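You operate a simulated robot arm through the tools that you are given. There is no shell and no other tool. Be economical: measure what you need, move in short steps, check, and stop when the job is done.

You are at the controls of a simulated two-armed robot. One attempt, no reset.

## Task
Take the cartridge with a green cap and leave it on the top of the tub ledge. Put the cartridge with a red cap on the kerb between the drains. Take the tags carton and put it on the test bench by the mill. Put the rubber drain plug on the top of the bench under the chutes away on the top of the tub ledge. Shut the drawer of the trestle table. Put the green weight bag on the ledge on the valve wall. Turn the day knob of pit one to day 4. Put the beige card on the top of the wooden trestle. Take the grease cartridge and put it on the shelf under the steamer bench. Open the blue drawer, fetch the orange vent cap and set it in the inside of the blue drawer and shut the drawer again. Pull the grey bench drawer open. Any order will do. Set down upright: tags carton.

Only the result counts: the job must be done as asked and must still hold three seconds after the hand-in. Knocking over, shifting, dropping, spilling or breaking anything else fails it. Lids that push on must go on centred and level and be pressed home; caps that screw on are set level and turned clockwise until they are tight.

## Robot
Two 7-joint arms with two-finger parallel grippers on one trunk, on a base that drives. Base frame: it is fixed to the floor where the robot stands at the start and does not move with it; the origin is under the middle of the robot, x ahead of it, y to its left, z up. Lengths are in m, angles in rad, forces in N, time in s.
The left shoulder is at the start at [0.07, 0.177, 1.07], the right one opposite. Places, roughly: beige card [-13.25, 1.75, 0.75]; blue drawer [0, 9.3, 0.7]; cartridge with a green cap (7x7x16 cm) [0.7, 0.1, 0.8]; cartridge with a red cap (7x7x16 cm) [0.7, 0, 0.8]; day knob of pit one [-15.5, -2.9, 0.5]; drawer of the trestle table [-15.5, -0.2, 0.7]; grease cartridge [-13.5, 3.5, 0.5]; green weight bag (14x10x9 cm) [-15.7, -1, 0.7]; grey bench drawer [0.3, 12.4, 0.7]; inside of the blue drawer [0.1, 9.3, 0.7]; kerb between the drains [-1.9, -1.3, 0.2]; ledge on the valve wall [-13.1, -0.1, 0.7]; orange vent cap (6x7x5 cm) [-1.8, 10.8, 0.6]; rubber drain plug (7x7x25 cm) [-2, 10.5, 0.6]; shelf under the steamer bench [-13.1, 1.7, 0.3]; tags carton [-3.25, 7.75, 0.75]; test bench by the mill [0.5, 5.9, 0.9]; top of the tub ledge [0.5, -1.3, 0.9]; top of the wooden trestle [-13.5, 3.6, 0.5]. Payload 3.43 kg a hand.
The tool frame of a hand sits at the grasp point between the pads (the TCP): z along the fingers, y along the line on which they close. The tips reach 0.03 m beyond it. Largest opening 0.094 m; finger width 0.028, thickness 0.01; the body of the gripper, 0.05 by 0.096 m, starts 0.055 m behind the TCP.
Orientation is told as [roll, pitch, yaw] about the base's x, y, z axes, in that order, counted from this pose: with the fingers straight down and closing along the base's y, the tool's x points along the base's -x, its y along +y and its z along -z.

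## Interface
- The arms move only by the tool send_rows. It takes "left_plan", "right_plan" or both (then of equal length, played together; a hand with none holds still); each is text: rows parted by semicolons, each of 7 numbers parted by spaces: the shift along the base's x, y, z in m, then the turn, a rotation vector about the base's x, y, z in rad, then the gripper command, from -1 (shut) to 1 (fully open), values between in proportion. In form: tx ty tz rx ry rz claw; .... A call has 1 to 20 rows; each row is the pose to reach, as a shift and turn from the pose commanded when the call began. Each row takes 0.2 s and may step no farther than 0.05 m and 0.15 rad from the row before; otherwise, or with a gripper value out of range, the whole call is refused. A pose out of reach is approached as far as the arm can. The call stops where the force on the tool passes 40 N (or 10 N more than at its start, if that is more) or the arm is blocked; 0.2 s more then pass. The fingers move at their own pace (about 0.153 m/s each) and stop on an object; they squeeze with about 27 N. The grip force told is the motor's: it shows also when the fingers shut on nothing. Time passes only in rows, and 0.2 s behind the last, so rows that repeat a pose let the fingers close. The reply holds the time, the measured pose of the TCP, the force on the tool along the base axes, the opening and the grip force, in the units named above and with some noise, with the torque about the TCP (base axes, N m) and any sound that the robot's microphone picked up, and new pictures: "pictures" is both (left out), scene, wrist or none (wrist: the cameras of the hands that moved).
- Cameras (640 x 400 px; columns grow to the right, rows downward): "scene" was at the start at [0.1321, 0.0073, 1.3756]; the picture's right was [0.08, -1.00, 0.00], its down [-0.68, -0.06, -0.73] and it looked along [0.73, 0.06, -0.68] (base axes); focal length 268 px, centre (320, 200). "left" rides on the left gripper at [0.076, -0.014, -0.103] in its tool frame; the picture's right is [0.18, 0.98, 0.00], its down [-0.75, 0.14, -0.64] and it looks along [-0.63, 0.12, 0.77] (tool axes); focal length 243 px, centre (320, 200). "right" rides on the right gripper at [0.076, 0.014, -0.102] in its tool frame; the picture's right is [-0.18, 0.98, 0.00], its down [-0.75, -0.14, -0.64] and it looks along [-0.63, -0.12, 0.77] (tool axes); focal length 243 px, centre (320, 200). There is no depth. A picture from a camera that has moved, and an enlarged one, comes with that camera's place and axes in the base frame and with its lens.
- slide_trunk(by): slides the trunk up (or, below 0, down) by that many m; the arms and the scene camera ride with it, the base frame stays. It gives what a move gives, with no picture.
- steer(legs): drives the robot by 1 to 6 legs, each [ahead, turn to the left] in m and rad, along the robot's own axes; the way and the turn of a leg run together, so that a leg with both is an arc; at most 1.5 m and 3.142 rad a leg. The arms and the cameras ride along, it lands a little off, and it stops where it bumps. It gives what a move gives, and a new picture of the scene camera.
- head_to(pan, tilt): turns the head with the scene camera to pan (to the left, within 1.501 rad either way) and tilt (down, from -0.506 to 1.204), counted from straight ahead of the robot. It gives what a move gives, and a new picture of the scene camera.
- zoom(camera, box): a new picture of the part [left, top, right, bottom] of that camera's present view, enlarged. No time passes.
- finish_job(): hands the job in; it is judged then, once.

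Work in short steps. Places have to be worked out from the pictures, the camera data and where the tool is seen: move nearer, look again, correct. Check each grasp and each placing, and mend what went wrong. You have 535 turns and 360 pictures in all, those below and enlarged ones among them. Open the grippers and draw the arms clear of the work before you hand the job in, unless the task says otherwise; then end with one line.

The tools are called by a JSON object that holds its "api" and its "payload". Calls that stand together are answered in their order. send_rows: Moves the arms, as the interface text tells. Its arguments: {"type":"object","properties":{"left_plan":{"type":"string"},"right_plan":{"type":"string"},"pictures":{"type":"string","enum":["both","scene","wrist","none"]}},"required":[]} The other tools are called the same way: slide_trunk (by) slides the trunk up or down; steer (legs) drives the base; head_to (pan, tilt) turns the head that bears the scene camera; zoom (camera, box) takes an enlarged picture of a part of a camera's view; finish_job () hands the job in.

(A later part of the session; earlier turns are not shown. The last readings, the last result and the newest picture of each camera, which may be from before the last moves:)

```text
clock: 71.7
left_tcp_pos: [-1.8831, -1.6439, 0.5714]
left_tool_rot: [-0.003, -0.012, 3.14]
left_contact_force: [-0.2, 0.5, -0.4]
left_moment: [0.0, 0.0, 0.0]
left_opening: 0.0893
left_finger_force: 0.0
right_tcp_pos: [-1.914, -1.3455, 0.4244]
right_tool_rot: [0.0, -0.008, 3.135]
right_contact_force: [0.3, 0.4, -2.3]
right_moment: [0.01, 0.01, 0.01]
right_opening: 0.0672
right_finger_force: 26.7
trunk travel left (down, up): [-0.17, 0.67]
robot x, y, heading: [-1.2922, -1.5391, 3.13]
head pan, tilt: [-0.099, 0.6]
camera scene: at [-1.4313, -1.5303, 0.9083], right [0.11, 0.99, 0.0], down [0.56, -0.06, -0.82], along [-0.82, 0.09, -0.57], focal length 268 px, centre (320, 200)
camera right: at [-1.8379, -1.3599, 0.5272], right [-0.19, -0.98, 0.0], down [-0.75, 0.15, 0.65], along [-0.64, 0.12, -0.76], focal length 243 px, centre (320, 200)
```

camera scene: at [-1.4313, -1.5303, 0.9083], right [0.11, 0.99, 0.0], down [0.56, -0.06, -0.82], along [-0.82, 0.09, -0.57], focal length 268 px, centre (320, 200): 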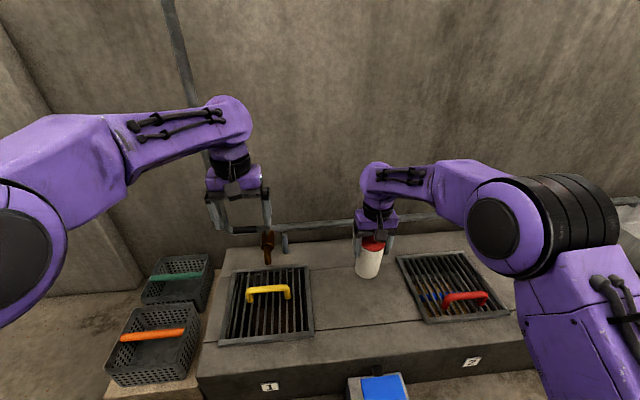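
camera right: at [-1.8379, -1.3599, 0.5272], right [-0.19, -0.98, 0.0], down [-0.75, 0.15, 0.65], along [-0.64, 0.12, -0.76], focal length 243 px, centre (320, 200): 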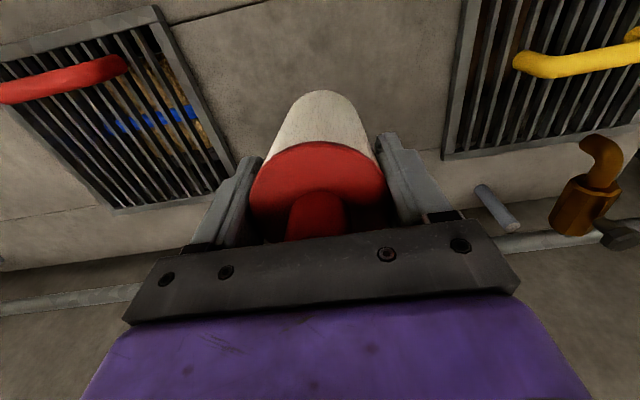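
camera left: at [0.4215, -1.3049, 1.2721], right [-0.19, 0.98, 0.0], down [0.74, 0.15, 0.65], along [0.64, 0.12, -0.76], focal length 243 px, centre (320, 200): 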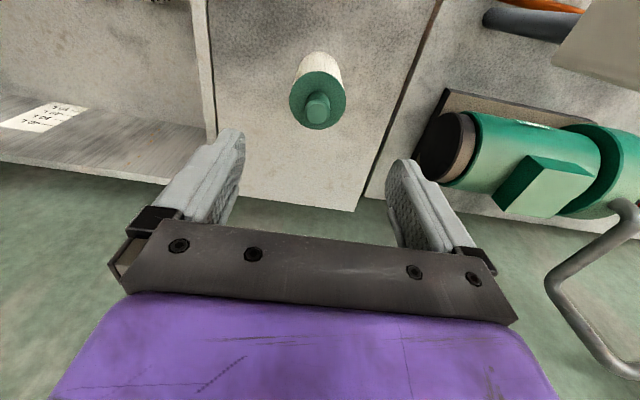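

{"api": "send_rows", "payload": {"right_plan": "0 0 -0.04 0 0 0 -1; 0 0 -0.08 0 0 0 -1; 0 0 -0.12 0 0 0 -1; 0 0 -0.14 0 0 0 -1; 0 0 -0.15 0 0 0 -1; 0 0 -0.157 0 0 0 -1; 0 0 -0.163 0 0 0 -1; 0 0 -0.169 0 0 0 -1; 0 0 -0.175 0 0 0 -1; 0 0 -0.181 0 0 0 -1; 0 0 -0.187 0 0 0 -1", "pictures": "scene"}}

```text
clock: 72.7
left_tcp_pos: [-1.8818, -1.6432, 0.5734]
left_tool_rot: [-0.003, -0.015, 3.137]
left_contact_force: [-0.3, -0.7, 0.6]
left_moment: [0.01, -0.02, -0.03]
left_opening: 0.0895
left_finger_force: 0.0
right_tcp_pos: [-1.9209, -1.3454, 0.3047]
right_tool_rot: [0.0, -0.033, 3.136]
right_contact_force: [-0.3, -1.0, 19.6]
right_moment: [-0.01, -0.57, 0.0]
right_opening: 0.0671
right_finger_force: 27.1
trunk travel left (down, up): [-0.17, 0.67]
robot x, y, heading: [-1.2887, -1.5401, 3.137]
head pan, tilt: [-0.099, 0.6]
stopped in row 4 (right hand): the force on the tool passed its limit (the readings are from after the stop); the commanded pose is now the measured one
camera scene: at [-1.4293, -1.531, 0.909], right [0.11, 0.99, 0.0], down [0.56, -0.06, -0.83], along [-0.82, 0.09, -0.56], focal length 268 px, centre (320, 200)
```

scene: 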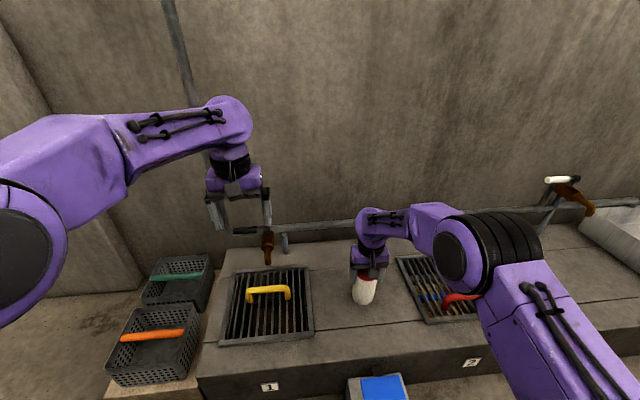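

Contact with the kerb at bottom z≈0.20. I level the hand, ease up, then release and withdraw.

{"api": "send_rows", "payload": {"right_plan": "0.004 0 0.004 0 -0.025 0 -1; 0.004 0 0.004 0 -0.03 0 -1", "pictures": "wrist"}}

```text
clock: 73.2
left_tcp_pos: [-1.8834, -1.643, 0.5714]
left_tool_rot: [-0.003, -0.015, 3.139]
left_contact_force: [0.3, 0.6, -0.9]
left_moment: [0.01, 0.02, 0.01]
left_opening: 0.0892
left_finger_force: 0.0
right_tcp_pos: [-1.9147, -1.3449, 0.3021]
right_tool_rot: [-0.001, 0.006, 3.134]
right_contact_force: [-2.9, -0.3, 4.2]
right_moment: [-0.07, 0.08, -0.04]
right_opening: 0.0667
right_finger_force: 26.8
trunk travel left (down, up): [-0.17, 0.67]
robot x, y, heading: [-1.2937, -1.5416, 3.139]
head pan, tilt: [-0.099, 0.6]
camera right: at [-1.8408, -1.3596, 0.4081], right [-0.19, -0.98, 0.0], down [-0.76, 0.15, 0.64], along [-0.63, 0.12, -0.77], focal length 243 px, centre (320, 200)
```

right: 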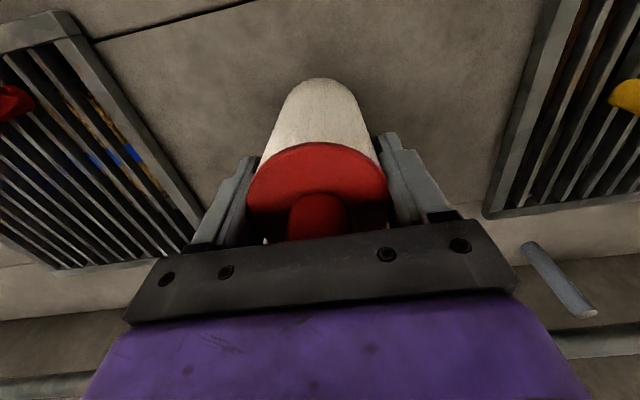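

Level and lightly resting, centred between the grates. Open and rise.

{"api": "send_rows", "payload": {"right_plan": "0 0 0 0 0 0 -0.3; 0 0 0 0 0 0 0.9; 0 0 0 0 0 0 0.9; 0 0 0.04 0 0 0 0.9; 0 0 0.085 0 0 0 0.9; 0 0 0.13 0 0 0 0.9; 0.01 0 0.175 0 0 0 0.9; 0.04 0 0.21 0 0 0 0.9; 0.07 0 0.25 0 0 0 0.9", "pictures": "scene"}}

```text
clock: 75.2
left_tcp_pos: [-1.8813, -1.6437, 0.572]
left_tool_rot: [-0.004, -0.014, 3.138]
left_contact_force: [0.3, 0.2, 1.2]
left_moment: [0.0, -0.02, 0.0]
left_opening: 0.0895
left_finger_force: 0.0
right_tcp_pos: [-1.8441, -1.3457, 0.5534]
right_tool_rot: [-0.001, 0.006, 3.134]
right_contact_force: [0.2, -0.1, -0.8]
right_moment: [-0.01, 0.01, 0.05]
right_opening: 0.0894
right_finger_force: 0.1
trunk travel left (down, up): [-0.17, 0.67]
robot x, y, heading: [-1.2975, -1.5395, 3.137]
head pan, tilt: [-0.099, 0.6]
camera scene: at [-1.4307, -1.5305, 0.9084], right [0.11, 0.99, 0.0], down [0.56, -0.06, -0.83], along [-0.82, 0.09, -0.56], focal length 268 px, centre (320, 200)
```

scene: 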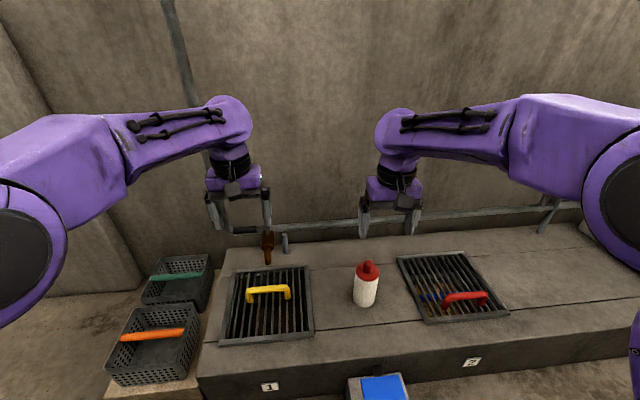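

Red cartridge is placed. Raise the trunk, back away and turn to face +y to see the route.

{"api": "slide_trunk", "payload": {"by": 0.4}}

{"api": "slide_trunk", "payload": {"by": 0.1}}

{"api": "steer", "payload": {"legs": [[-0.4, 0], [0, -1.57]]}}

{"api": "head_to", "payload": {"pan": 0, "tilt": 0.25}}

```text
clock: 79.1
left_tcp_pos: [-1.8844, -1.6431, 0.9712]
left_tool_rot: [-0.002, -0.014, 3.135]
left_contact_force: [-0.2, 0.0, 0.0]
left_moment: [0.02, 0.0, -0.01]
left_opening: 0.0893
left_finger_force: 0.0
right_tcp_pos: [-1.8471, -1.347, 0.9525]
right_tool_rot: [0.001, 0.005, 3.136]
right_contact_force: [-0.1, 0.3, 0.2]
right_moment: [-0.01, 0.03, 0.03]
right_opening: 0.0894
right_finger_force: 0.1
trunk travel left (down, up): [-0.57, 0.27]
robot x, y, heading: [-1.2915, -1.5412, 3.14]
head pan, tilt: [-0.099, 0.6]
```

```text
clock: 80.4
left_tcp_pos: [-1.8838, -1.6441, 1.0723]
left_tool_rot: [-0.004, -0.014, 3.138]
left_contact_force: [0.1, -0.3, 0.1]
left_moment: [0.01, 0.0, -0.01]
left_opening: 0.0894
left_finger_force: 0.0
right_tcp_pos: [-1.8457, -1.3466, 1.0519]
right_tool_rot: [0.0, 0.004, 3.135]
right_contact_force: [0.4, -0.1, 0.6]
right_moment: [-0.03, 0.0, -0.03]
right_opening: 0.0893
right_finger_force: 0.1
trunk travel left (down, up): [-0.67, 0.17]
robot x, y, heading: [-1.2896, -1.5399, 3.131]
head pan, tilt: [-0.099, 0.6]
```

```text
clock: 86.7
left_tcp_pos: [-0.9918, -0.9531, 1.0715]
left_tool_rot: [-0.002, -0.013, 1.563]
left_contact_force: [-0.6, 0.2, -0.6]
left_moment: [0.0, 0.01, 0.03]
left_opening: 0.0891
left_finger_force: 0.1
right_tcp_pos: [-0.6942, -0.9909, 1.0513]
right_tool_rot: [0.0, 0.006, 1.563]
right_contact_force: [-0.3, -0.3, 0.4]
right_moment: [-0.04, 0.01, 0.01]
right_opening: 0.0894
right_finger_force: 0.1
trunk travel left (down, up): [-0.67, 0.17]
robot x, y, heading: [-0.8903, -1.5467, 1.568]
head pan, tilt: [-0.099, 0.6]
camera scene: at [-0.8805, -1.406, 1.4084], right [0.99, -0.11, 0.0], down [-0.06, -0.56, -0.82], along [0.09, 0.82, -0.57], focal length 268 px, centre (320, 200)
```

scene: 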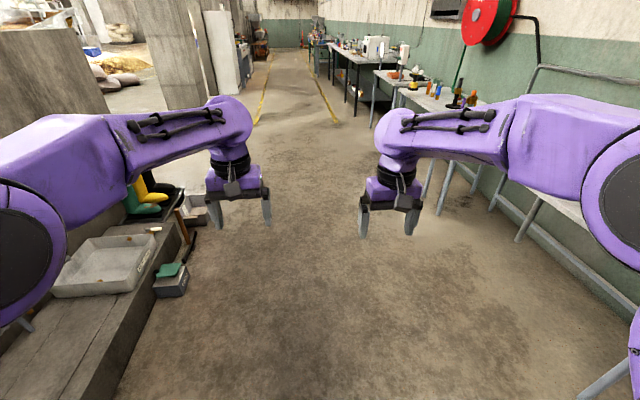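

```text
clock: 87.6
left_tcp_pos: [-0.9917, -0.9532, 1.0716]
left_tool_rot: [-0.003, -0.013, 1.563]
left_contact_force: [-0.7, 0.2, 0.2]
left_moment: [-0.01, -0.02, -0.05]
left_opening: 0.0895
left_finger_force: 0.0
right_tcp_pos: [-0.6944, -0.9922, 1.0523]
right_tool_rot: [-0.002, 0.003, 1.562]
right_contact_force: [-0.8, -0.4, 0.5]
right_moment: [0.02, 0.04, -0.02]
right_opening: 0.0891
right_finger_force: 0.0
trunk travel left (down, up): [-0.67, 0.17]
robot x, y, heading: [-0.8871, -1.5442, 1.566]
head pan, tilt: [0.0, 0.25]
camera scene: at [-0.8893, -1.4005, 1.4405], right [1.0, -0.01, 0.0], down [0.0, -0.25, -0.97], along [0.01, 0.97, -0.25], focal length 268 px, centre (320, 200)
```

scene: 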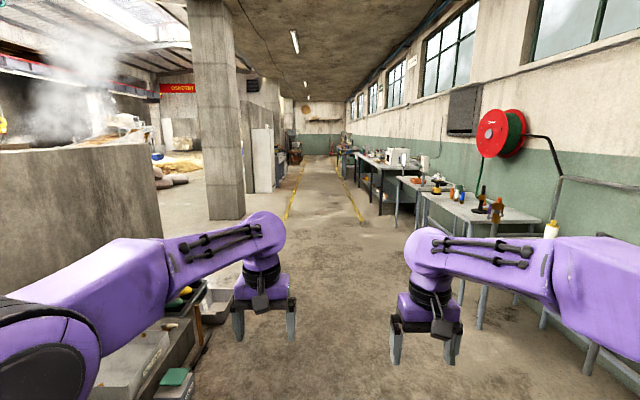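

The aisle is clear along x≈−0.9. I drive north to y≈5.2.

{"api": "steer", "payload": {"legs": [[1.5, 0], [1.5, 0], [1.5, 0], [1.5, 0], [0.75, 0]]}}

{"api": "head_to", "payload": {"pan": 0.6, "tilt": 0.35}}

```text
clock: 119.9
left_tcp_pos: [-0.7489, 5.8434, 1.0709]
left_tool_rot: [-0.004, -0.013, 1.53]
left_contact_force: [1.0, -0.2, 0.6]
left_moment: [0.02, -0.03, -0.03]
left_opening: 0.0892
left_finger_force: 0.0
right_tcp_pos: [-0.4531, 5.7946, 1.0526]
right_tool_rot: [0.001, 0.005, 1.528]
right_contact_force: [-0.1, 0.1, 0.0]
right_moment: [-0.03, -0.03, -0.01]
right_opening: 0.0893
right_finger_force: 0.1
trunk travel left (down, up): [-0.67, 0.17]
robot x, y, heading: [-0.6676, 5.2495, 1.527]
head pan, tilt: [0.0, 0.25]
camera scene: at [-0.6617, 5.3922, 1.4406], right [1.0, -0.04, 0.0], down [-0.01, -0.25, -0.97], along [0.04, 0.97, -0.25], focal length 268 px, centre (320, 200)
```

scene: 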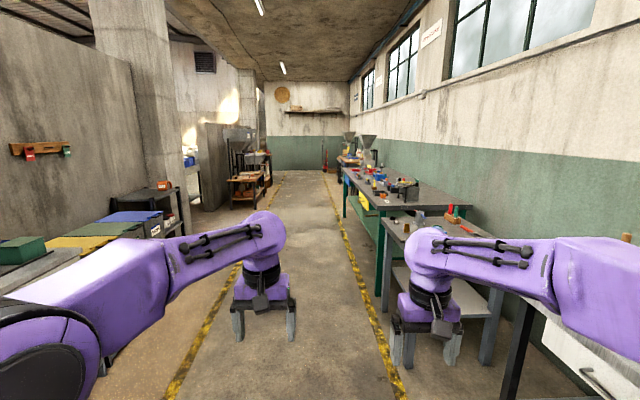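

```text
clock: 120.9
left_tcp_pos: [-0.7497, 5.8422, 1.0716]
left_tool_rot: [-0.004, -0.015, 1.531]
left_contact_force: [-0.6, 0.5, 0.4]
left_moment: [0.04, -0.01, 0.0]
left_opening: 0.0894
left_finger_force: 0.1
right_tcp_pos: [-0.4542, 5.7947, 1.0526]
right_tool_rot: [0.0, 0.006, 1.529]
right_contact_force: [0.5, 0.8, -0.1]
right_moment: [0.03, -0.03, -0.01]
right_opening: 0.0893
right_finger_force: 0.0
trunk travel left (down, up): [-0.67, 0.17]
robot x, y, heading: [-0.6685, 5.249, 1.527]
head pan, tilt: [0.6, 0.351]
camera scene: at [-0.7148, 5.378, 1.4312], right [0.85, 0.53, 0.0], down [0.18, -0.29, -0.94], along [-0.5, 0.8, -0.34], focal length 268 px, centre (320, 200)
```

scene: 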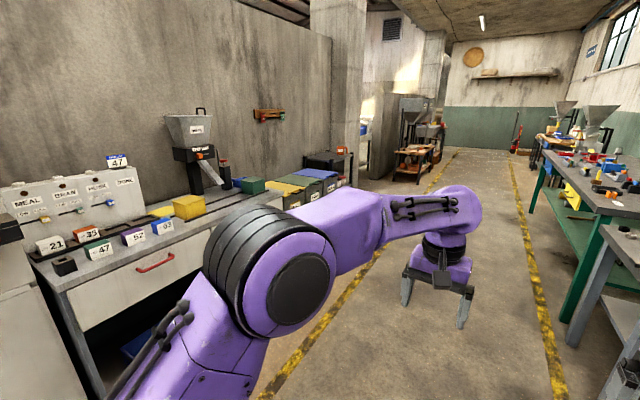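

The carton at (−3.25, 7.75) appears to be behind the left partition, beyond the pillar. I drive on to y≈8.4 and look left.

{"api": "steer", "payload": {"legs": [[0, 0.14], [1.5, 0], [1.5, 0], [0.2, -0.1]]}}

{"api": "head_to", "payload": {"pan": 0.9, "tilt": 0.3}}

```text
clock: 137.3
left_tcp_pos: [-1.0437, 9.0396, 1.072]
left_tool_rot: [-0.003, -0.014, 1.565]
left_contact_force: [0.0, -0.4, -1.4]
left_moment: [0.03, 0.03, 0.0]
left_opening: 0.0893
left_finger_force: 0.0
right_tcp_pos: [-0.7473, 9.0019, 1.053]
right_tool_rot: [0.001, 0.006, 1.564]
right_contact_force: [0.5, -0.1, -0.3]
right_moment: [0.0, 0.01, -0.01]
right_opening: 0.0894
right_finger_force: 0.0
trunk travel left (down, up): [-0.67, 0.17]
robot x, y, heading: [-0.9408, 8.4463, 1.565]
head pan, tilt: [0.6, 0.351]
camera scene: at [-0.9932, 8.5761, 1.4312], right [0.83, 0.56, 0.0], down [0.19, -0.28, -0.94], along [-0.52, 0.78, -0.34], focal length 268 px, centre (320, 200)
```

scene: 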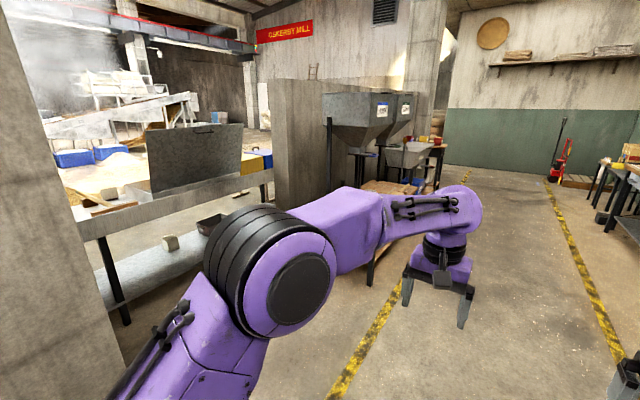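

```text
clock: 138.1
left_tcp_pos: [-1.0435, 9.0404, 1.0718]
left_tool_rot: [-0.004, -0.013, 1.566]
left_contact_force: [0.2, 0.1, -0.4]
left_moment: [-0.02, -0.02, -0.02]
left_opening: 0.0892
left_finger_force: 0.1
right_tcp_pos: [-0.7469, 9.0027, 1.0523]
right_tool_rot: [0.001, 0.004, 1.565]
right_contact_force: [0.1, 0.6, -0.5]
right_moment: [-0.01, 0.02, -0.01]
right_opening: 0.089
right_finger_force: 0.0
trunk travel left (down, up): [-0.67, 0.17]
robot x, y, heading: [-0.942, 8.4497, 1.565]
head pan, tilt: [0.901, 0.3]
camera scene: at [-1.0137, 8.558, 1.4359], right [0.63, 0.78, 0.0], down [0.23, -0.19, -0.96], along [-0.74, 0.6, -0.3], focal length 268 px, centre (320, 200)
```

scene: 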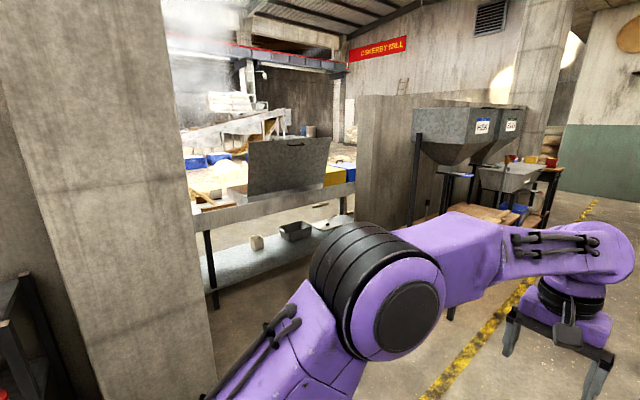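

The gap here has a table and bin. I'll handle the nearby plug and vent cap first: drive to y≈10.4 and turn left to face the bench under the chutes.

{"api": "steer", "payload": {"legs": [[1.5, -0.03], [0.5, 0], [0, 1.6]]}}

{"api": "head_to", "payload": {"pan": 0, "tilt": 0.6}}

```text
clock: 151.8
left_tcp_pos: [-1.4913, 10.3363, 1.0704]
left_tool_rot: [-0.004, -0.014, 3.124]
left_contact_force: [0.0, 0.5, -0.1]
left_moment: [-0.02, 0.03, 0.04]
left_opening: 0.0895
left_finger_force: 0.1
right_tcp_pos: [-1.4506, 10.6323, 1.0531]
right_tool_rot: [0.002, 0.006, 3.122]
right_contact_force: [0.6, 0.0, -0.1]
right_moment: [-0.01, -0.03, -0.04]
right_opening: 0.0892
right_finger_force: 0.1
trunk travel left (down, up): [-0.67, 0.17]
robot x, y, heading: [-0.8984, 10.4322, 3.125]
head pan, tilt: [0.901, 0.3]
camera scene: at [-1.0099, 10.3605, 1.4359], right [-0.77, 0.64, 0.0], down [0.19, 0.23, -0.96], along [-0.61, -0.74, -0.3], focal length 268 px, centre (320, 200)
```

scene: 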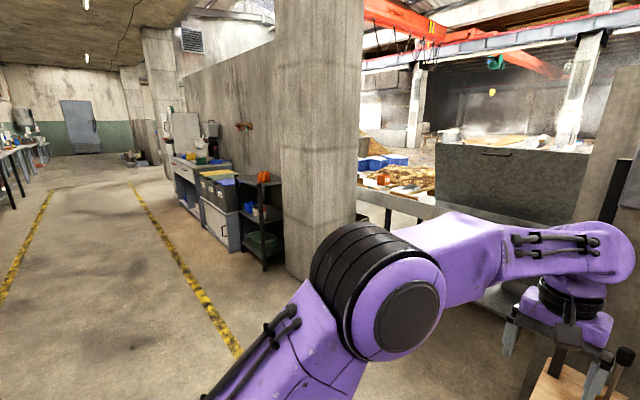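

```text
clock: 153.0
left_tcp_pos: [-1.4921, 10.3369, 1.0715]
left_tool_rot: [-0.003, -0.015, 3.124]
left_contact_force: [0.2, 1.0, 0.5]
left_moment: [0.01, 0.01, 0.02]
left_opening: 0.0893
left_finger_force: 0.0
right_tcp_pos: [-1.4504, 10.6305, 1.0519]
right_tool_rot: [0.0, 0.005, 3.122]
right_contact_force: [0.6, 0.0, 0.4]
right_moment: [0.0, -0.02, 0.04]
right_opening: 0.0892
right_finger_force: 0.1
trunk travel left (down, up): [-0.67, 0.17]
robot x, y, heading: [-0.8995, 10.4323, 3.121]
head pan, tilt: [0.0, 0.6]
camera scene: at [-1.0389, 10.4341, 1.4084], right [0.02, 1.0, 0.0], down [0.56, -0.01, -0.83], along [-0.82, 0.02, -0.56], focal length 268 px, centre (320, 200)
```

scene: 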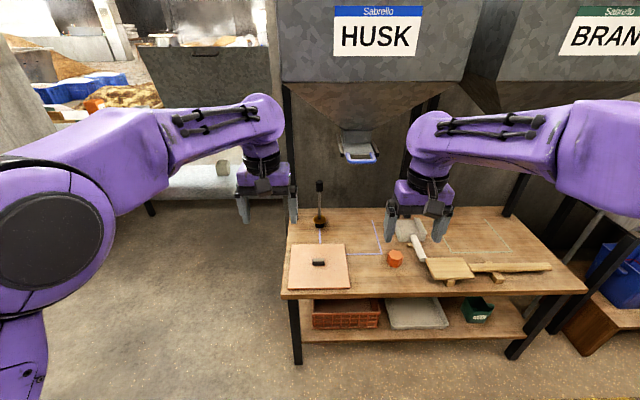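

Plug (plunger-like) is near (−2.07, 10.46), ~0.25 m tall; the orange cap is near the middle. I zoom in for details.

{"api": "zoom", "payload": {"camera": "scene", "box": [270, 100, 470, 300]}}

```text
2.00 times, centred on (370, 200) of scene
camera zoom: at [-1.0389, 10.4341, 1.4084], right [0.02, 1.0, 0.0], down [0.56, -0.01, -0.83], along [-0.82, 0.02, -0.56], focal length 535 px, centre (220, 200)
```

zoom: 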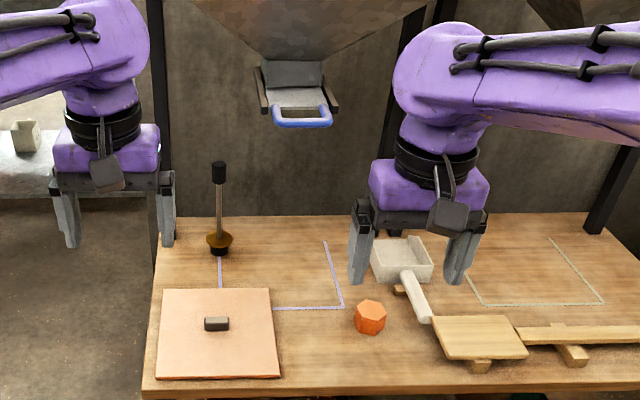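

Cap is near (−1.816, 10.77, 0.575). I lower the trunk so the wrists pass under the hopper and move in.

{"api": "slide_trunk", "payload": {"by": -0.25}}

{"api": "steer", "payload": {"legs": [[0.3, 0]]}}

```text
clock: 155.6
left_tcp_pos: [-1.4915, 10.3364, 0.822]
left_tool_rot: [-0.004, -0.017, 3.125]
left_contact_force: [-0.8, 0.4, -0.5]
left_moment: [-0.01, 0.0, 0.01]
left_opening: 0.0891
left_finger_force: 0.1
right_tcp_pos: [-1.4502, 10.6324, 0.8029]
right_tool_rot: [-0.001, 0.003, 3.124]
right_contact_force: [-0.3, 0.3, 1.1]
right_moment: [0.03, 0.01, -0.03]
right_opening: 0.0891
right_finger_force: 0.1
trunk travel left (down, up): [-0.42, 0.42]
robot x, y, heading: [-0.9011, 10.432, 3.12]
head pan, tilt: [0.0, 0.6]
```

```text
clock: 157.6
left_tcp_pos: [-1.7885, 10.3429, 0.822]
left_tool_rot: [-0.002, -0.013, 3.123]
left_contact_force: [0.2, -0.1, -0.3]
left_moment: [-0.03, 0.01, 0.02]
left_opening: 0.0894
left_finger_force: 0.0
right_tcp_pos: [-1.7449, 10.64, 0.8023]
right_tool_rot: [0.0, 0.005, 3.121]
right_contact_force: [-0.4, -0.2, -0.9]
right_moment: [-0.02, -0.04, 0.0]
right_opening: 0.0893
right_finger_force: 0.0
trunk travel left (down, up): [-0.42, 0.42]
robot x, y, heading: [-1.1965, 10.4357, 3.125]
head pan, tilt: [0.0, 0.6]
camera scene: at [-1.3349, 10.4408, 1.1583], right [0.02, 1.0, 0.0], down [0.57, -0.01, -0.82], along [-0.82, 0.02, -0.57], focal length 268 px, centre (320, 200)
```

scene: 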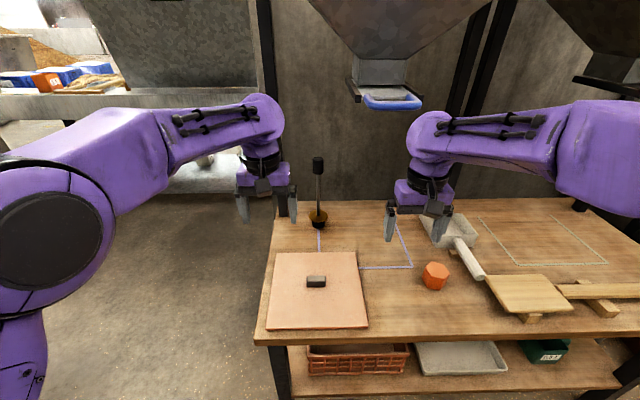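

{"api": "send_rows", "payload": {"right_plan": "-0.02 0.04 0 0 0 0 1; -0.04 0.08 0 0 0 0 1; -0.06 0.12 -0.02 0 0 0 1; -0.066 0.129 -0.06 0 0 0 1; -0.066 0.129 -0.09 0 0 0 1", "pictures": "wrist"}}

```text
clock: 158.8
left_tcp_pos: [-1.7873, 10.3442, 0.8215]
left_tool_rot: [-0.004, -0.013, 3.123]
left_contact_force: [-0.4, 0.0, 0.4]
left_moment: [0.01, 0.01, 0.01]
left_opening: 0.0894
left_finger_force: 0.0
right_tcp_pos: [-1.8106, 10.7702, 0.7115]
right_tool_rot: [0.0, 0.007, 3.121]
right_contact_force: [-0.3, -0.1, -0.2]
right_moment: [0.0, 0.04, 0.02]
right_opening: 0.0942
right_finger_force: 0.1
trunk travel left (down, up): [-0.42, 0.42]
robot x, y, heading: [-1.1928, 10.4366, 3.117]
head pan, tilt: [0.0, 0.6]
camera right: at [-1.7365, 10.7536, 0.8164], right [-0.21, -0.98, 0.0], down [-0.75, 0.16, 0.64], along [-0.62, 0.13, -0.77], focal length 243 px, centre (320, 200)
```

right: 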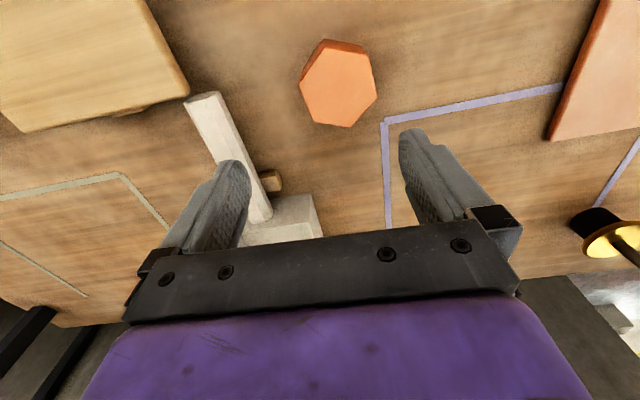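

Two-view fix puts the cap top at (−1.79, 10.751, 0.62), flats aligned with the fingers. Adjust, descend and grip.

{"api": "send_rows", "payload": {"right_plan": "0.02 -0.019 -0.02 0 0 0 1; 0.02 -0.019 -0.06 0 0 0 1; 0.02 -0.019 -0.085 0 0 0 1; 0.02 -0.019 -0.098 0 0 0 1", "pictures": "wrist"}}

```text
clock: 159.8
left_tcp_pos: [-1.7871, 10.3432, 0.8224]
left_tool_rot: [-0.003, -0.014, 3.123]
left_contact_force: [0.6, 0.1, 0.4]
left_moment: [0.01, 0.03, 0.02]
left_opening: 0.0893
left_finger_force: 0.1
right_tcp_pos: [-1.7919, 10.7511, 0.6131]
right_tool_rot: [-0.002, 0.005, 3.121]
right_contact_force: [-0.7, -0.6, 0.3]
right_moment: [0.01, 0.0, 0.01]
right_opening: 0.0939
right_finger_force: 0.1
trunk travel left (down, up): [-0.42, 0.42]
robot x, y, heading: [-1.1921, 10.4392, 3.124]
head pan, tilt: [0.0, 0.6]
camera right: at [-1.7172, 10.7355, 0.7183], right [-0.21, -0.98, 0.0], down [-0.75, 0.16, 0.64], along [-0.62, 0.13, -0.77], focal length 243 px, centre (320, 200)
```

right: 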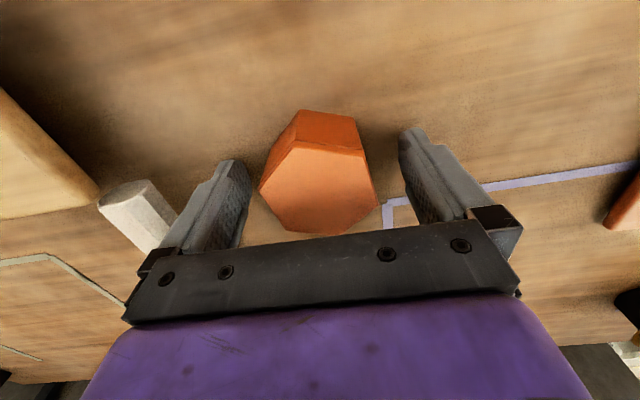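

The flats are within a few degrees of the finger axis; grip and lift.

{"api": "send_rows", "payload": {"right_plan": "0 0 -0.004 0 0 0 -1; 0 0 -0.004 0 0 0 -1; 0 0 -0.004 0 0 0 -1; 0 0 0.03 0 0 0 -1; 0 0 0.08 0 0 0 -1; 0.02 0 0.12 0 0 0 -1; 0.05 -0.02 0.15 0 0 0 -1; 0.09 -0.05 0.15 0 0 0 -1; 0.12 -0.09 0.15 0 0 0 -1", "pictures": "wrist"}}

```text
clock: 161.8
left_tcp_pos: [-1.7865, 10.3421, 0.8225]
left_tool_rot: [-0.004, -0.016, 3.124]
left_contact_force: [0.0, -0.2, 0.3]
left_moment: [0.01, -0.03, 0.03]
left_opening: 0.0894
left_finger_force: 0.0
right_tcp_pos: [-1.6716, 10.6614, 0.7648]
right_tool_rot: [-0.003, 0.003, 3.121]
right_contact_force: [-0.5, 0.2, 0.2]
right_moment: [0.0, 0.02, 0.0]
right_opening: 0.0565
right_finger_force: 27.3
trunk travel left (down, up): [-0.42, 0.42]
robot x, y, heading: [-1.195, 10.4397, 3.116]
head pan, tilt: [0.0, 0.6]
camera right: at [-1.5972, 10.6449, 0.8699], right [-0.21, -0.98, 0.0], down [-0.75, 0.16, 0.64], along [-0.63, 0.13, -0.77], focal length 243 px, centre (320, 200)
```

right: 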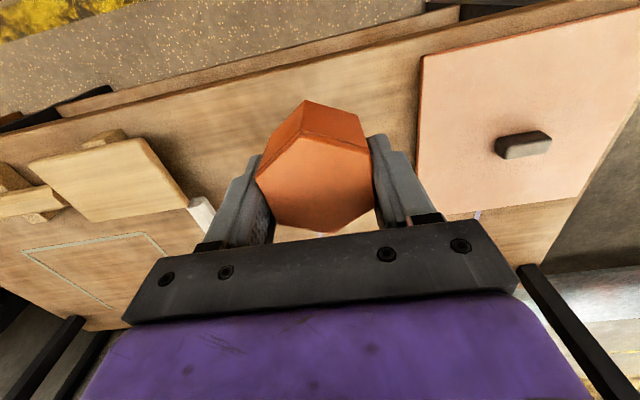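

Cap held. Now go to the blue drawer: back off, turn, drive south, and face the bench.

{"api": "steer", "payload": {"legs": [[-0.25, 0], [0, 1.57], [1.2, 0], [0, 1.57]]}}

{"api": "head_to", "payload": {"pan": 0, "tilt": 0.5}}

```text
clock: 176.9
left_tcp_pos: [-0.3728, 9.356, 0.8223]
left_tool_rot: [-0.003, -0.017, 0.002]
left_contact_force: [-0.3, -0.2, 0.1]
left_moment: [0.02, 0.02, 0.02]
left_opening: 0.089
left_finger_force: 0.0
right_tcp_pos: [-0.4806, 9.0369, 0.7643]
right_tool_rot: [0.0, 0.006, -0.001]
right_contact_force: [-0.1, -0.5, 0.5]
right_moment: [-0.03, 0.01, -0.01]
right_opening: 0.0566
right_finger_force: 27.0
trunk travel left (down, up): [-0.42, 0.42]
robot x, y, heading: [-0.9582, 9.2485, -0.007]
head pan, tilt: [0.0, 0.6]
camera scene: at [-0.8247, 9.251, 1.1584], right [0.0, -1.0, 0.0], down [-0.57, 0.0, -0.82], along [0.82, 0.0, -0.57], focal length 268 px, centre (320, 200)
```

scene: 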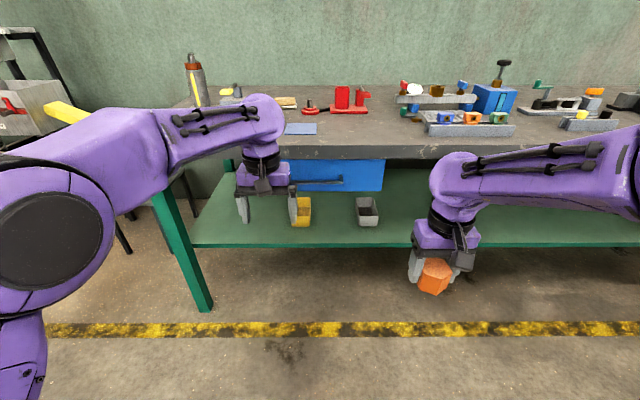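

```text
clock: 177.6
left_tcp_pos: [-0.372, 9.3563, 0.8222]
left_tool_rot: [-0.002, -0.016, -0.001]
left_contact_force: [-0.2, -0.3, 0.3]
left_moment: [0.02, 0.03, -0.02]
left_opening: 0.0892
left_finger_force: 0.0
right_tcp_pos: [-0.4799, 9.0364, 0.7655]
right_tool_rot: [0.001, 0.004, -0.001]
right_contact_force: [-0.5, -0.4, -0.6]
right_moment: [0.0, -0.03, -0.02]
right_opening: 0.0566
right_finger_force: 26.3
trunk travel left (down, up): [-0.42, 0.42]
robot x, y, heading: [-0.9634, 9.25, -0.006]
head pan, tilt: [0.0, 0.499]
camera scene: at [-0.8221, 9.2508, 1.1674], right [0.0, -1.0, 0.0], down [-0.48, 0.0, -0.88], along [0.88, 0.0, -0.48], focal length 268 px, centre (320, 200)
```

scene: 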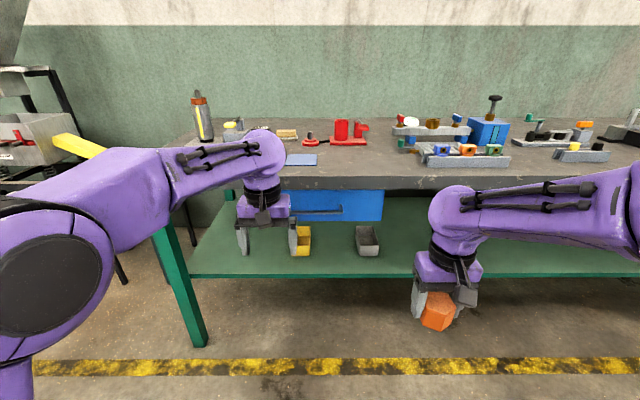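

The blue drawer is ahead with a horizontal bar handle, partly hidden by my left hand. Move the hand aside to see.

{"api": "send_rows", "payload": {"left_plan": "0 0.04 0.02 0 0 0 1; 0 0.08 0.04 0 0 0 1; -0.02 0.12 0.05 0 0 0 1; -0.04 0.16 0.06 0 0 0 1; -0.06 0.2 0.06 0 0 0 1", "pictures": "none"}}

{"api": "zoom", "payload": {"camera": "scene", "box": [200, 130, 440, 280]}}

```text
clock: 178.8
left_tcp_pos: [-0.4349, 9.5583, 0.8815]
left_tool_rot: [-0.002, -0.014, -0.001]
left_contact_force: [-0.1, -0.6, -0.3]
left_moment: [0.03, -0.02, 0.02]
left_opening: 0.0939
left_finger_force: 0.0
right_tcp_pos: [-0.4805, 9.0371, 0.7659]
right_tool_rot: [0.0, 0.004, 0.0]
right_contact_force: [0.0, 0.2, -0.5]
right_moment: [0.0, 0.01, -0.02]
right_opening: 0.0567
right_finger_force: 26.5
trunk travel left (down, up): [-0.42, 0.42]
robot x, y, heading: [-0.9606, 9.252, -0.004]
head pan, tilt: [0.0, 0.499]
```

```text
2.67 times, centred on (320, 205) of scene
camera zoom: at [-0.8228, 9.2519, 1.1676], right [0.0, -1.0, 0.0], down [-0.48, 0.0, -0.88], along [0.88, 0.0, -0.48], focal length 713 px, centre (320, 187)
```

zoom: 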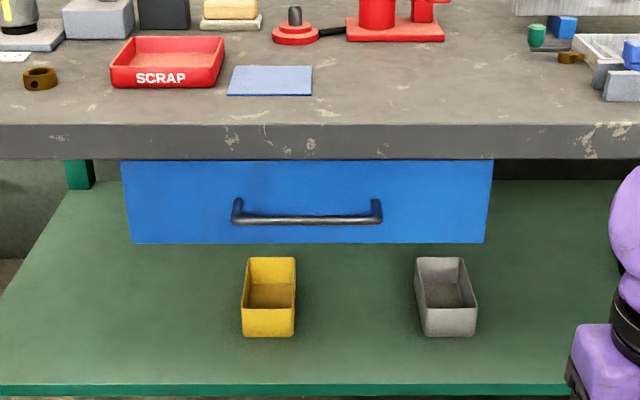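

Handle is centred at about y 9.27, z 0.69. I reorient the left hand to point forward with the fingers closing vertically, while still clear of the bench.

{"api": "send_rows", "payload": {"left_plan": "0.005 -0.01 0 0.08 -0.08 -0.08 1; 0.01 -0.02 0 0.16 -0.16 -0.16 1; 0.015 -0.03 0 0.24 -0.24 -0.24 1; 0.02 -0.04 0 0.32 -0.32 -0.32 1; 0.025 -0.05 0 0.40 -0.40 -0.40 1; 0.03 -0.06 0 0.48 -0.48 -0.48 1; 0.035 -0.07 0 0.56 -0.56 -0.56 1; 0.04 -0.08 0 0.64 -0.64 -0.64 1; 0.045 -0.09 0 0.72 -0.72 -0.72 1; 0.05 -0.1 0 0.80 -0.80 -0.80 1; 0.055 -0.11 0 0.88 -0.88 -0.88 1; 0.06 -0.12 0 0.96 -0.96 -0.96 1; 0.07 -0.13 0 1.04 -1.04 -1.04 1; 0.08 -0.14 0 1.12 -1.12 -1.12 1; 0.09 -0.14 0 1.2 -1.2 -1.2 1; 0.09 -0.14 0 1.209 -1.209 -1.209 1", "pictures": "scene"}}

```text
clock: 182.2
left_tcp_pos: [-0.3432, 9.4159, 0.882]
left_tool_rot: [1.568, -0.001, -1.586]
left_contact_force: [-0.3, -0.1, 0.7]
left_moment: [-0.01, 0.0, -0.03]
left_opening: 0.094
left_finger_force: 0.0
right_tcp_pos: [-0.4804, 9.0355, 0.7648]
right_tool_rot: [0.0, 0.005, -0.002]
right_contact_force: [0.9, 0.2, -0.3]
right_moment: [0.06, -0.06, -0.02]
right_opening: 0.0566
right_finger_force: 27.1
trunk travel left (down, up): [-0.42, 0.42]
robot x, y, heading: [-0.9658, 9.2517, 0.0]
head pan, tilt: [0.0, 0.499]
camera scene: at [-0.8224, 9.2506, 1.1675], right [0.0, -1.0, 0.0], down [-0.48, 0.0, -0.88], along [0.88, 0.0, -0.48], focal length 268 px, centre (320, 200)
```

scene: 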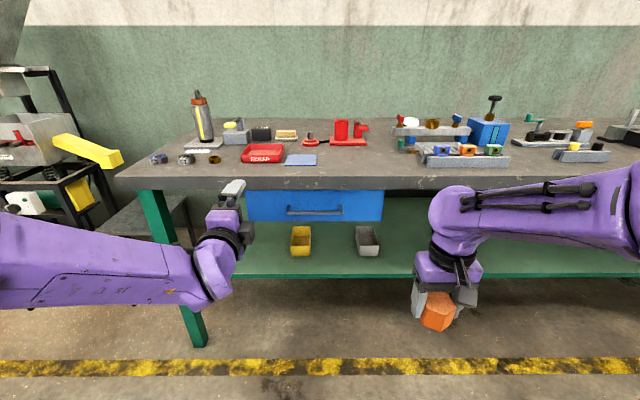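

Reached. Lower and centre the hand in line with the handle, then view from the wrist camera.

{"api": "send_rows", "payload": {"left_plan": "0 -0.03 -0.04 0 0 0 1; 0 -0.06 -0.08 0 0 0 1; 0 -0.09 -0.12 0 0 0 1; 0 -0.12 -0.16 0 0 0 1; 0 -0.145 -0.186 0 0 0 1", "pictures": "both"}}

```text
clock: 183.4
left_tcp_pos: [-0.3412, 9.2693, 0.6956]
left_tool_rot: [1.568, 0.001, -1.585]
left_contact_force: [0.1, -0.2, 0.3]
left_moment: [0.0, -0.04, 0.0]
left_opening: 0.0937
left_finger_force: 0.0
right_tcp_pos: [-0.4801, 9.0363, 0.7657]
right_tool_rot: [0.0, 0.006, -0.002]
right_contact_force: [0.0, 0.3, -0.4]
right_moment: [0.01, 0.01, 0.03]
right_opening: 0.0566
right_finger_force: 26.9
trunk travel left (down, up): [-0.42, 0.42]
robot x, y, heading: [-0.9638, 9.2508, -0.002]
head pan, tilt: [0.0, 0.499]
camera scene: at [-0.8218, 9.2502, 1.1675], right [0.0, -1.0, 0.0], down [-0.48, 0.0, -0.88], along [0.88, 0.0, -0.48], focal length 268 px, centre (320, 200)
camera left: at [-0.4428, 9.3466, 0.6808], right [0.01, 0.18, 0.98], down [-0.65, -0.74, 0.14], along [0.76, -0.64, 0.12], focal length 243 px, centre (320, 200)
```

scene: 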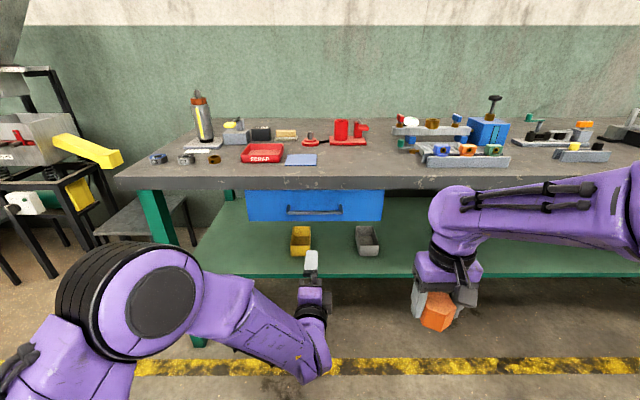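
left: 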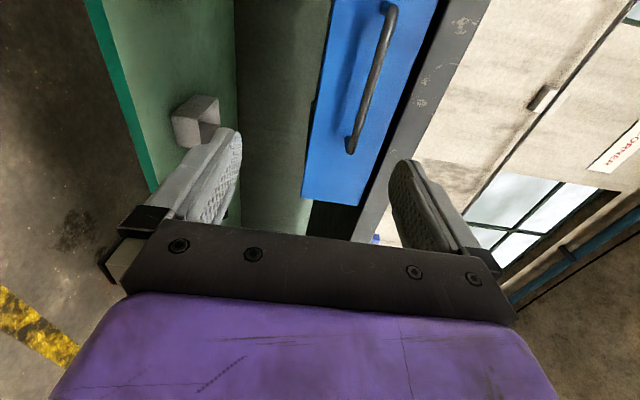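

Triangulated: handle bar at x≈−0.13, z≈0.75, y 9.18–9.35. Raise the hand to z 0.752, half-close the fingers, and drive 0.14 nearer.

{"api": "send_rows", "payload": {"left_plan": "0 0 0.03 0 0 0 0.3; 0 -0.003 0.055 0 0 0 0.06", "pictures": "none"}}

{"api": "steer", "payload": {"legs": [[0.14, 0]]}}

{"api": "send_rows", "payload": {"left_plan": "0 0 0 0 0 0 0.06", "pictures": "wrist"}}

```text
clock: 184.0
left_tcp_pos: [-0.3418, 9.2672, 0.7511]
left_tool_rot: [1.568, -0.001, -1.587]
left_contact_force: [-0.2, 0.1, 0.3]
left_moment: [-0.01, 0.0, -0.01]
left_opening: 0.0499
left_finger_force: 0.1
right_tcp_pos: [-0.4796, 9.037, 0.7648]
right_tool_rot: [0.001, 0.004, -0.002]
right_contact_force: [0.5, 1.2, -0.3]
right_moment: [-0.02, -0.03, 0.0]
right_opening: 0.0568
right_finger_force: 26.9
trunk travel left (down, up): [-0.42, 0.42]
robot x, y, heading: [-0.9601, 9.2538, -0.001]
head pan, tilt: [0.0, 0.499]
```

```text
clock: 185.3
left_tcp_pos: [-0.2015, 9.2676, 0.7495]
left_tool_rot: [1.566, -0.002, -1.587]
left_contact_force: [-0.8, -0.1, -0.9]
left_moment: [-0.01, 0.0, -0.02]
left_opening: 0.0499
left_finger_force: 0.0
right_tcp_pos: [-0.3396, 9.0364, 0.7649]
right_tool_rot: [0.0, 0.008, 0.0]
right_contact_force: [0.2, 0.0, -0.1]
right_moment: [-0.02, 0.01, -0.02]
right_opening: 0.0566
right_finger_force: 26.7
trunk travel left (down, up): [-0.42, 0.42]
robot x, y, heading: [-0.8201, 9.2505, 0.002]
head pan, tilt: [0.0, 0.499]
camera scene: at [-0.6813, 9.2504, 1.1673], right [0.0, -1.0, 0.0], down [-0.48, 0.0, -0.88], along [0.88, 0.0, -0.48], focal length 268 px, centre (320, 200)
```

scene: 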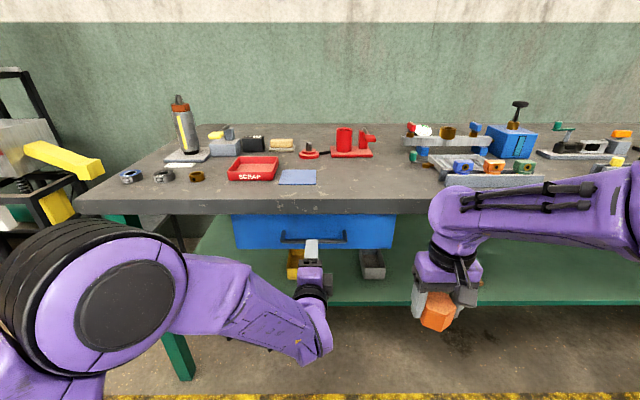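

```text
clock: 185.7
left_tcp_pos: [-0.2029, 9.2685, 0.7508]
left_tool_rot: [1.567, -0.001, -1.588]
left_contact_force: [-0.2, 0.2, -0.1]
left_moment: [0.0, 0.0, 0.01]
left_opening: 0.0496
left_finger_force: 0.0
right_tcp_pos: [-0.3405, 9.0354, 0.7654]
right_tool_rot: [0.001, 0.005, -0.001]
right_contact_force: [0.2, -0.6, -0.5]
right_moment: [0.0, 0.0, -0.01]
right_opening: 0.0564
right_finger_force: 26.7
trunk travel left (down, up): [-0.42, 0.42]
robot x, y, heading: [-0.82, 9.252, -0.005]
head pan, tilt: [0.0, 0.499]
camera left: at [-0.3035, 9.3458, 0.7353], right [0.01, 0.19, 0.98], down [-0.65, -0.74, 0.14], along [0.76, -0.64, 0.12], focal length 243 px, centre (320, 200)
```

left: 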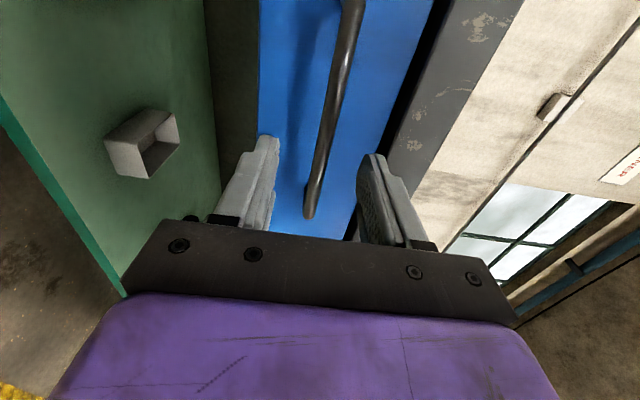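

The bar lies between the fingers' planes at z≈0.754. Advance 6 cm and close.

{"api": "send_rows", "payload": {"left_plan": "0.03 0 0.002 0 0 0 0.06; 0.05 0 0.003 0 0 0 0.06; 0.063 0 0.003 0 0 0 0.06; 0.063 0 0.003 0 0 0 -1; 0.063 0 0.003 0 0 0 -1; 0.063 0 0.003 0 0 0 -1", "pictures": "wrist"}}

```text
clock: 187.1
left_tcp_pos: [-0.1405, 9.2676, 0.7538]
left_tool_rot: [1.568, 0.0, -1.586]
left_contact_force: [2.5, -0.7, 7.3]
left_moment: [0.1, -0.03, -0.53]
left_opening: 0.0163
left_finger_force: 45.2
right_tcp_pos: [-0.3425, 9.0356, 0.7653]
right_tool_rot: [-0.001, 0.007, -0.002]
right_contact_force: [0.3, 0.0, -1.2]
right_moment: [0.0, 0.01, 0.01]
right_opening: 0.0564
right_finger_force: 27.0
trunk travel left (down, up): [-0.42, 0.42]
robot x, y, heading: [-0.8204, 9.2517, 0.001]
head pan, tilt: [0.0, 0.499]
camera left: at [-0.2414, 9.3454, 0.739], right [0.0, 0.18, 0.98], down [-0.65, -0.74, 0.14], along [0.76, -0.64, 0.12], focal length 243 px, centre (320, 200)
```

left: 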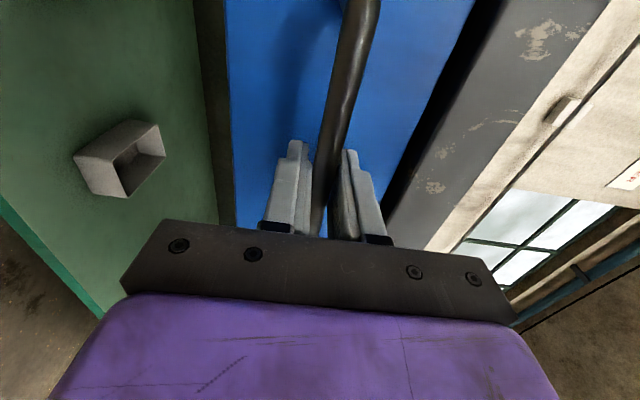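

Handle gripped. First raise the right hand clear, then pull.

{"api": "send_rows", "payload": {"right_plan": "-0.02 -0.01 0.04 0 0 0 -1; -0.03 -0.02 0.08 0 0 0 -1; -0.04 -0.02 0.125 0 0 0 -1; -0.04 -0.02 0.17 0 0 0 -1; -0.04 -0.02 0.21 0 0 0 -1; -0.04 -0.02 0.21 0 0 0 -1; -0.04 -0.02 0.21 0 0 0 -1; -0.04 -0.02 0.21 0 0 0 -1; -0.04 -0.02 0.21 0 0 0 -1; -0.04 -0.02 0.21 0 0 0 -1; -0.04 -0.02 0.21 0 0 0 -1", "left_plan": "0 0 0 0 0 0 -1; 0 0 0 0 0 0 -1; 0 0 0 0 0 0 -1; 0 0 0 0 0 0 -1; -0.02 0 0 0 0 0 -1; -0.05 0 0 0 0 0 -1; -0.08 0 0 0 0 0 -1; -0.11 0 0 0 0 0 -1; -0.14 0 0 0 0 0 -1; -0.17 0 0 0 0 0 -1; -0.2 0 0 0 0 0 -1", "pictures": "scene"}}

```text
clock: 188.5
left_tcp_pos: [-0.1724, 9.2694, 0.7551]
left_tool_rot: [1.572, -0.006, -1.588]
left_contact_force: [0.5, -17.5, 12.7]
left_moment: [0.52, 0.08, 0.85]
left_opening: 0.016
left_finger_force: 44.8
right_tcp_pos: [-0.3825, 9.0154, 0.9763]
right_tool_rot: [-0.001, 0.003, -0.005]
right_contact_force: [0.3, 1.6, -0.8]
right_moment: [-0.05, 0.04, -0.07]
right_opening: 0.0567
right_finger_force: 27.1
trunk travel left (down, up): [-0.42, 0.42]
robot x, y, heading: [-0.8256, 9.2499, -0.014]
head pan, tilt: [0.0, 0.499]
stopped in row 6 (left hand): the force on the tool passed its limit (the readings are from after the stop); the commanded pose is now the measured one
camera scene: at [-0.6832, 9.2489, 1.1674], right [-0.01, -1.0, 0.0], down [-0.48, 0.0, -0.88], along [0.88, -0.01, -0.48], focal length 268 px, centre (320, 200)
```

scene: 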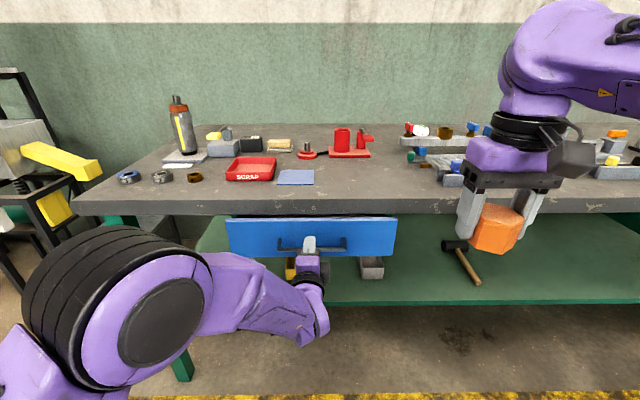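

The drawer moves but friction tripped the limit; pull in smaller steps.

{"api": "send_rows", "payload": {"left_plan": "-0.01 0 0 0 0 0 -1; -0.02 0 0 0 0 0 -1; -0.03 0 0 0 0 0 -1; -0.04 0 0 0 0 0 -1; -0.05 0 0 0 0 0 -1; -0.06 0 0 0 0 0 -1; -0.07 0 0 0 0 0 -1; -0.08 0 0 0 0 0 -1; -0.09 0 0 0 0 0 -1; -0.1 0 0 0 0 0 -1; -0.11 0 0 0 0 0 -1; -0.12 0 0 0 0 0 -1; -0.13 0 0 0 0 0 -1; -0.14 0 0 0 0 0 -1; -0.15 0 0 0 0 0 -1; -0.16 0 0 0 0 0 -1", "pictures": "none"}}

```text
clock: 188.9
left_tcp_pos: [-0.1802, 9.2689, 0.7548]
left_tool_rot: [1.576, -0.007, -1.586]
left_contact_force: [-0.3, -20.8, 13.6]
left_moment: [0.44, 0.09, -0.9]
left_opening: 0.0164
left_finger_force: 45.7
right_tcp_pos: [-0.3831, 9.0135, 0.9754]
right_tool_rot: [0.001, 0.005, -0.009]
right_contact_force: [-0.9, 0.0, -0.7]
right_moment: [0.0, 0.0, 0.0]
right_opening: 0.0566
right_finger_force: 27.2
trunk travel left (down, up): [-0.42, 0.42]
robot x, y, heading: [-0.8232, 9.2518, -0.018]
head pan, tilt: [0.0, 0.499]
stopped in row 2 (left hand): the force on the tool passed its limit (the readings are from after the stop); the commanded pose is now the measured one
```

There's side-stress on the hand; I loosen, let it relax, regrip and pull again gently.

{"api": "send_rows", "payload": {"left_plan": "0 0 0 0 0 0 -0.4; 0 0 0 0 0 0 -0.4; 0 0 0 0 0 0 -0.4", "pictures": "wrist"}}

```text
clock: 189.7
left_tcp_pos: [-0.178, 9.275, 0.7519]
left_tool_rot: [1.567, -0.008, -1.578]
left_contact_force: [0.3, -0.9, 0.6]
left_moment: [-0.03, 0.0, 0.01]
left_opening: 0.0281
left_finger_force: 0.1
right_tcp_pos: [-0.3804, 9.0156, 0.9759]
right_tool_rot: [0.0, 0.004, -0.007]
right_contact_force: [-0.3, -0.2, 0.0]
right_moment: [0.02, -0.04, 0.0]
right_opening: 0.0567
right_finger_force: 27.1
trunk travel left (down, up): [-0.42, 0.42]
robot x, y, heading: [-0.8185, 9.2502, -0.01]
head pan, tilt: [0.0, 0.499]
camera left: at [-0.2796, 9.3516, 0.7357], right [0.0, 0.19, 0.98], down [-0.65, -0.75, 0.15], along [0.76, -0.64, 0.12], focal length 243 px, centre (320, 200)
```

left: 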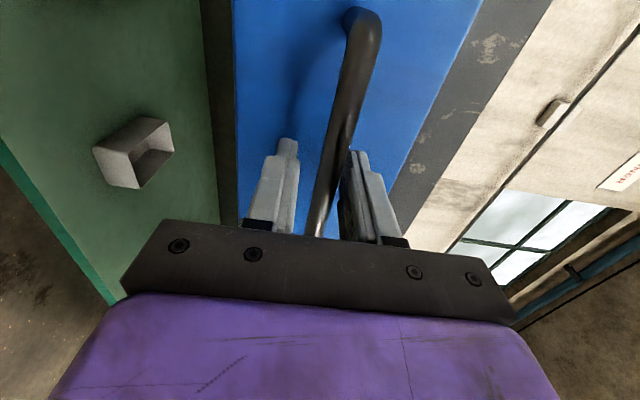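

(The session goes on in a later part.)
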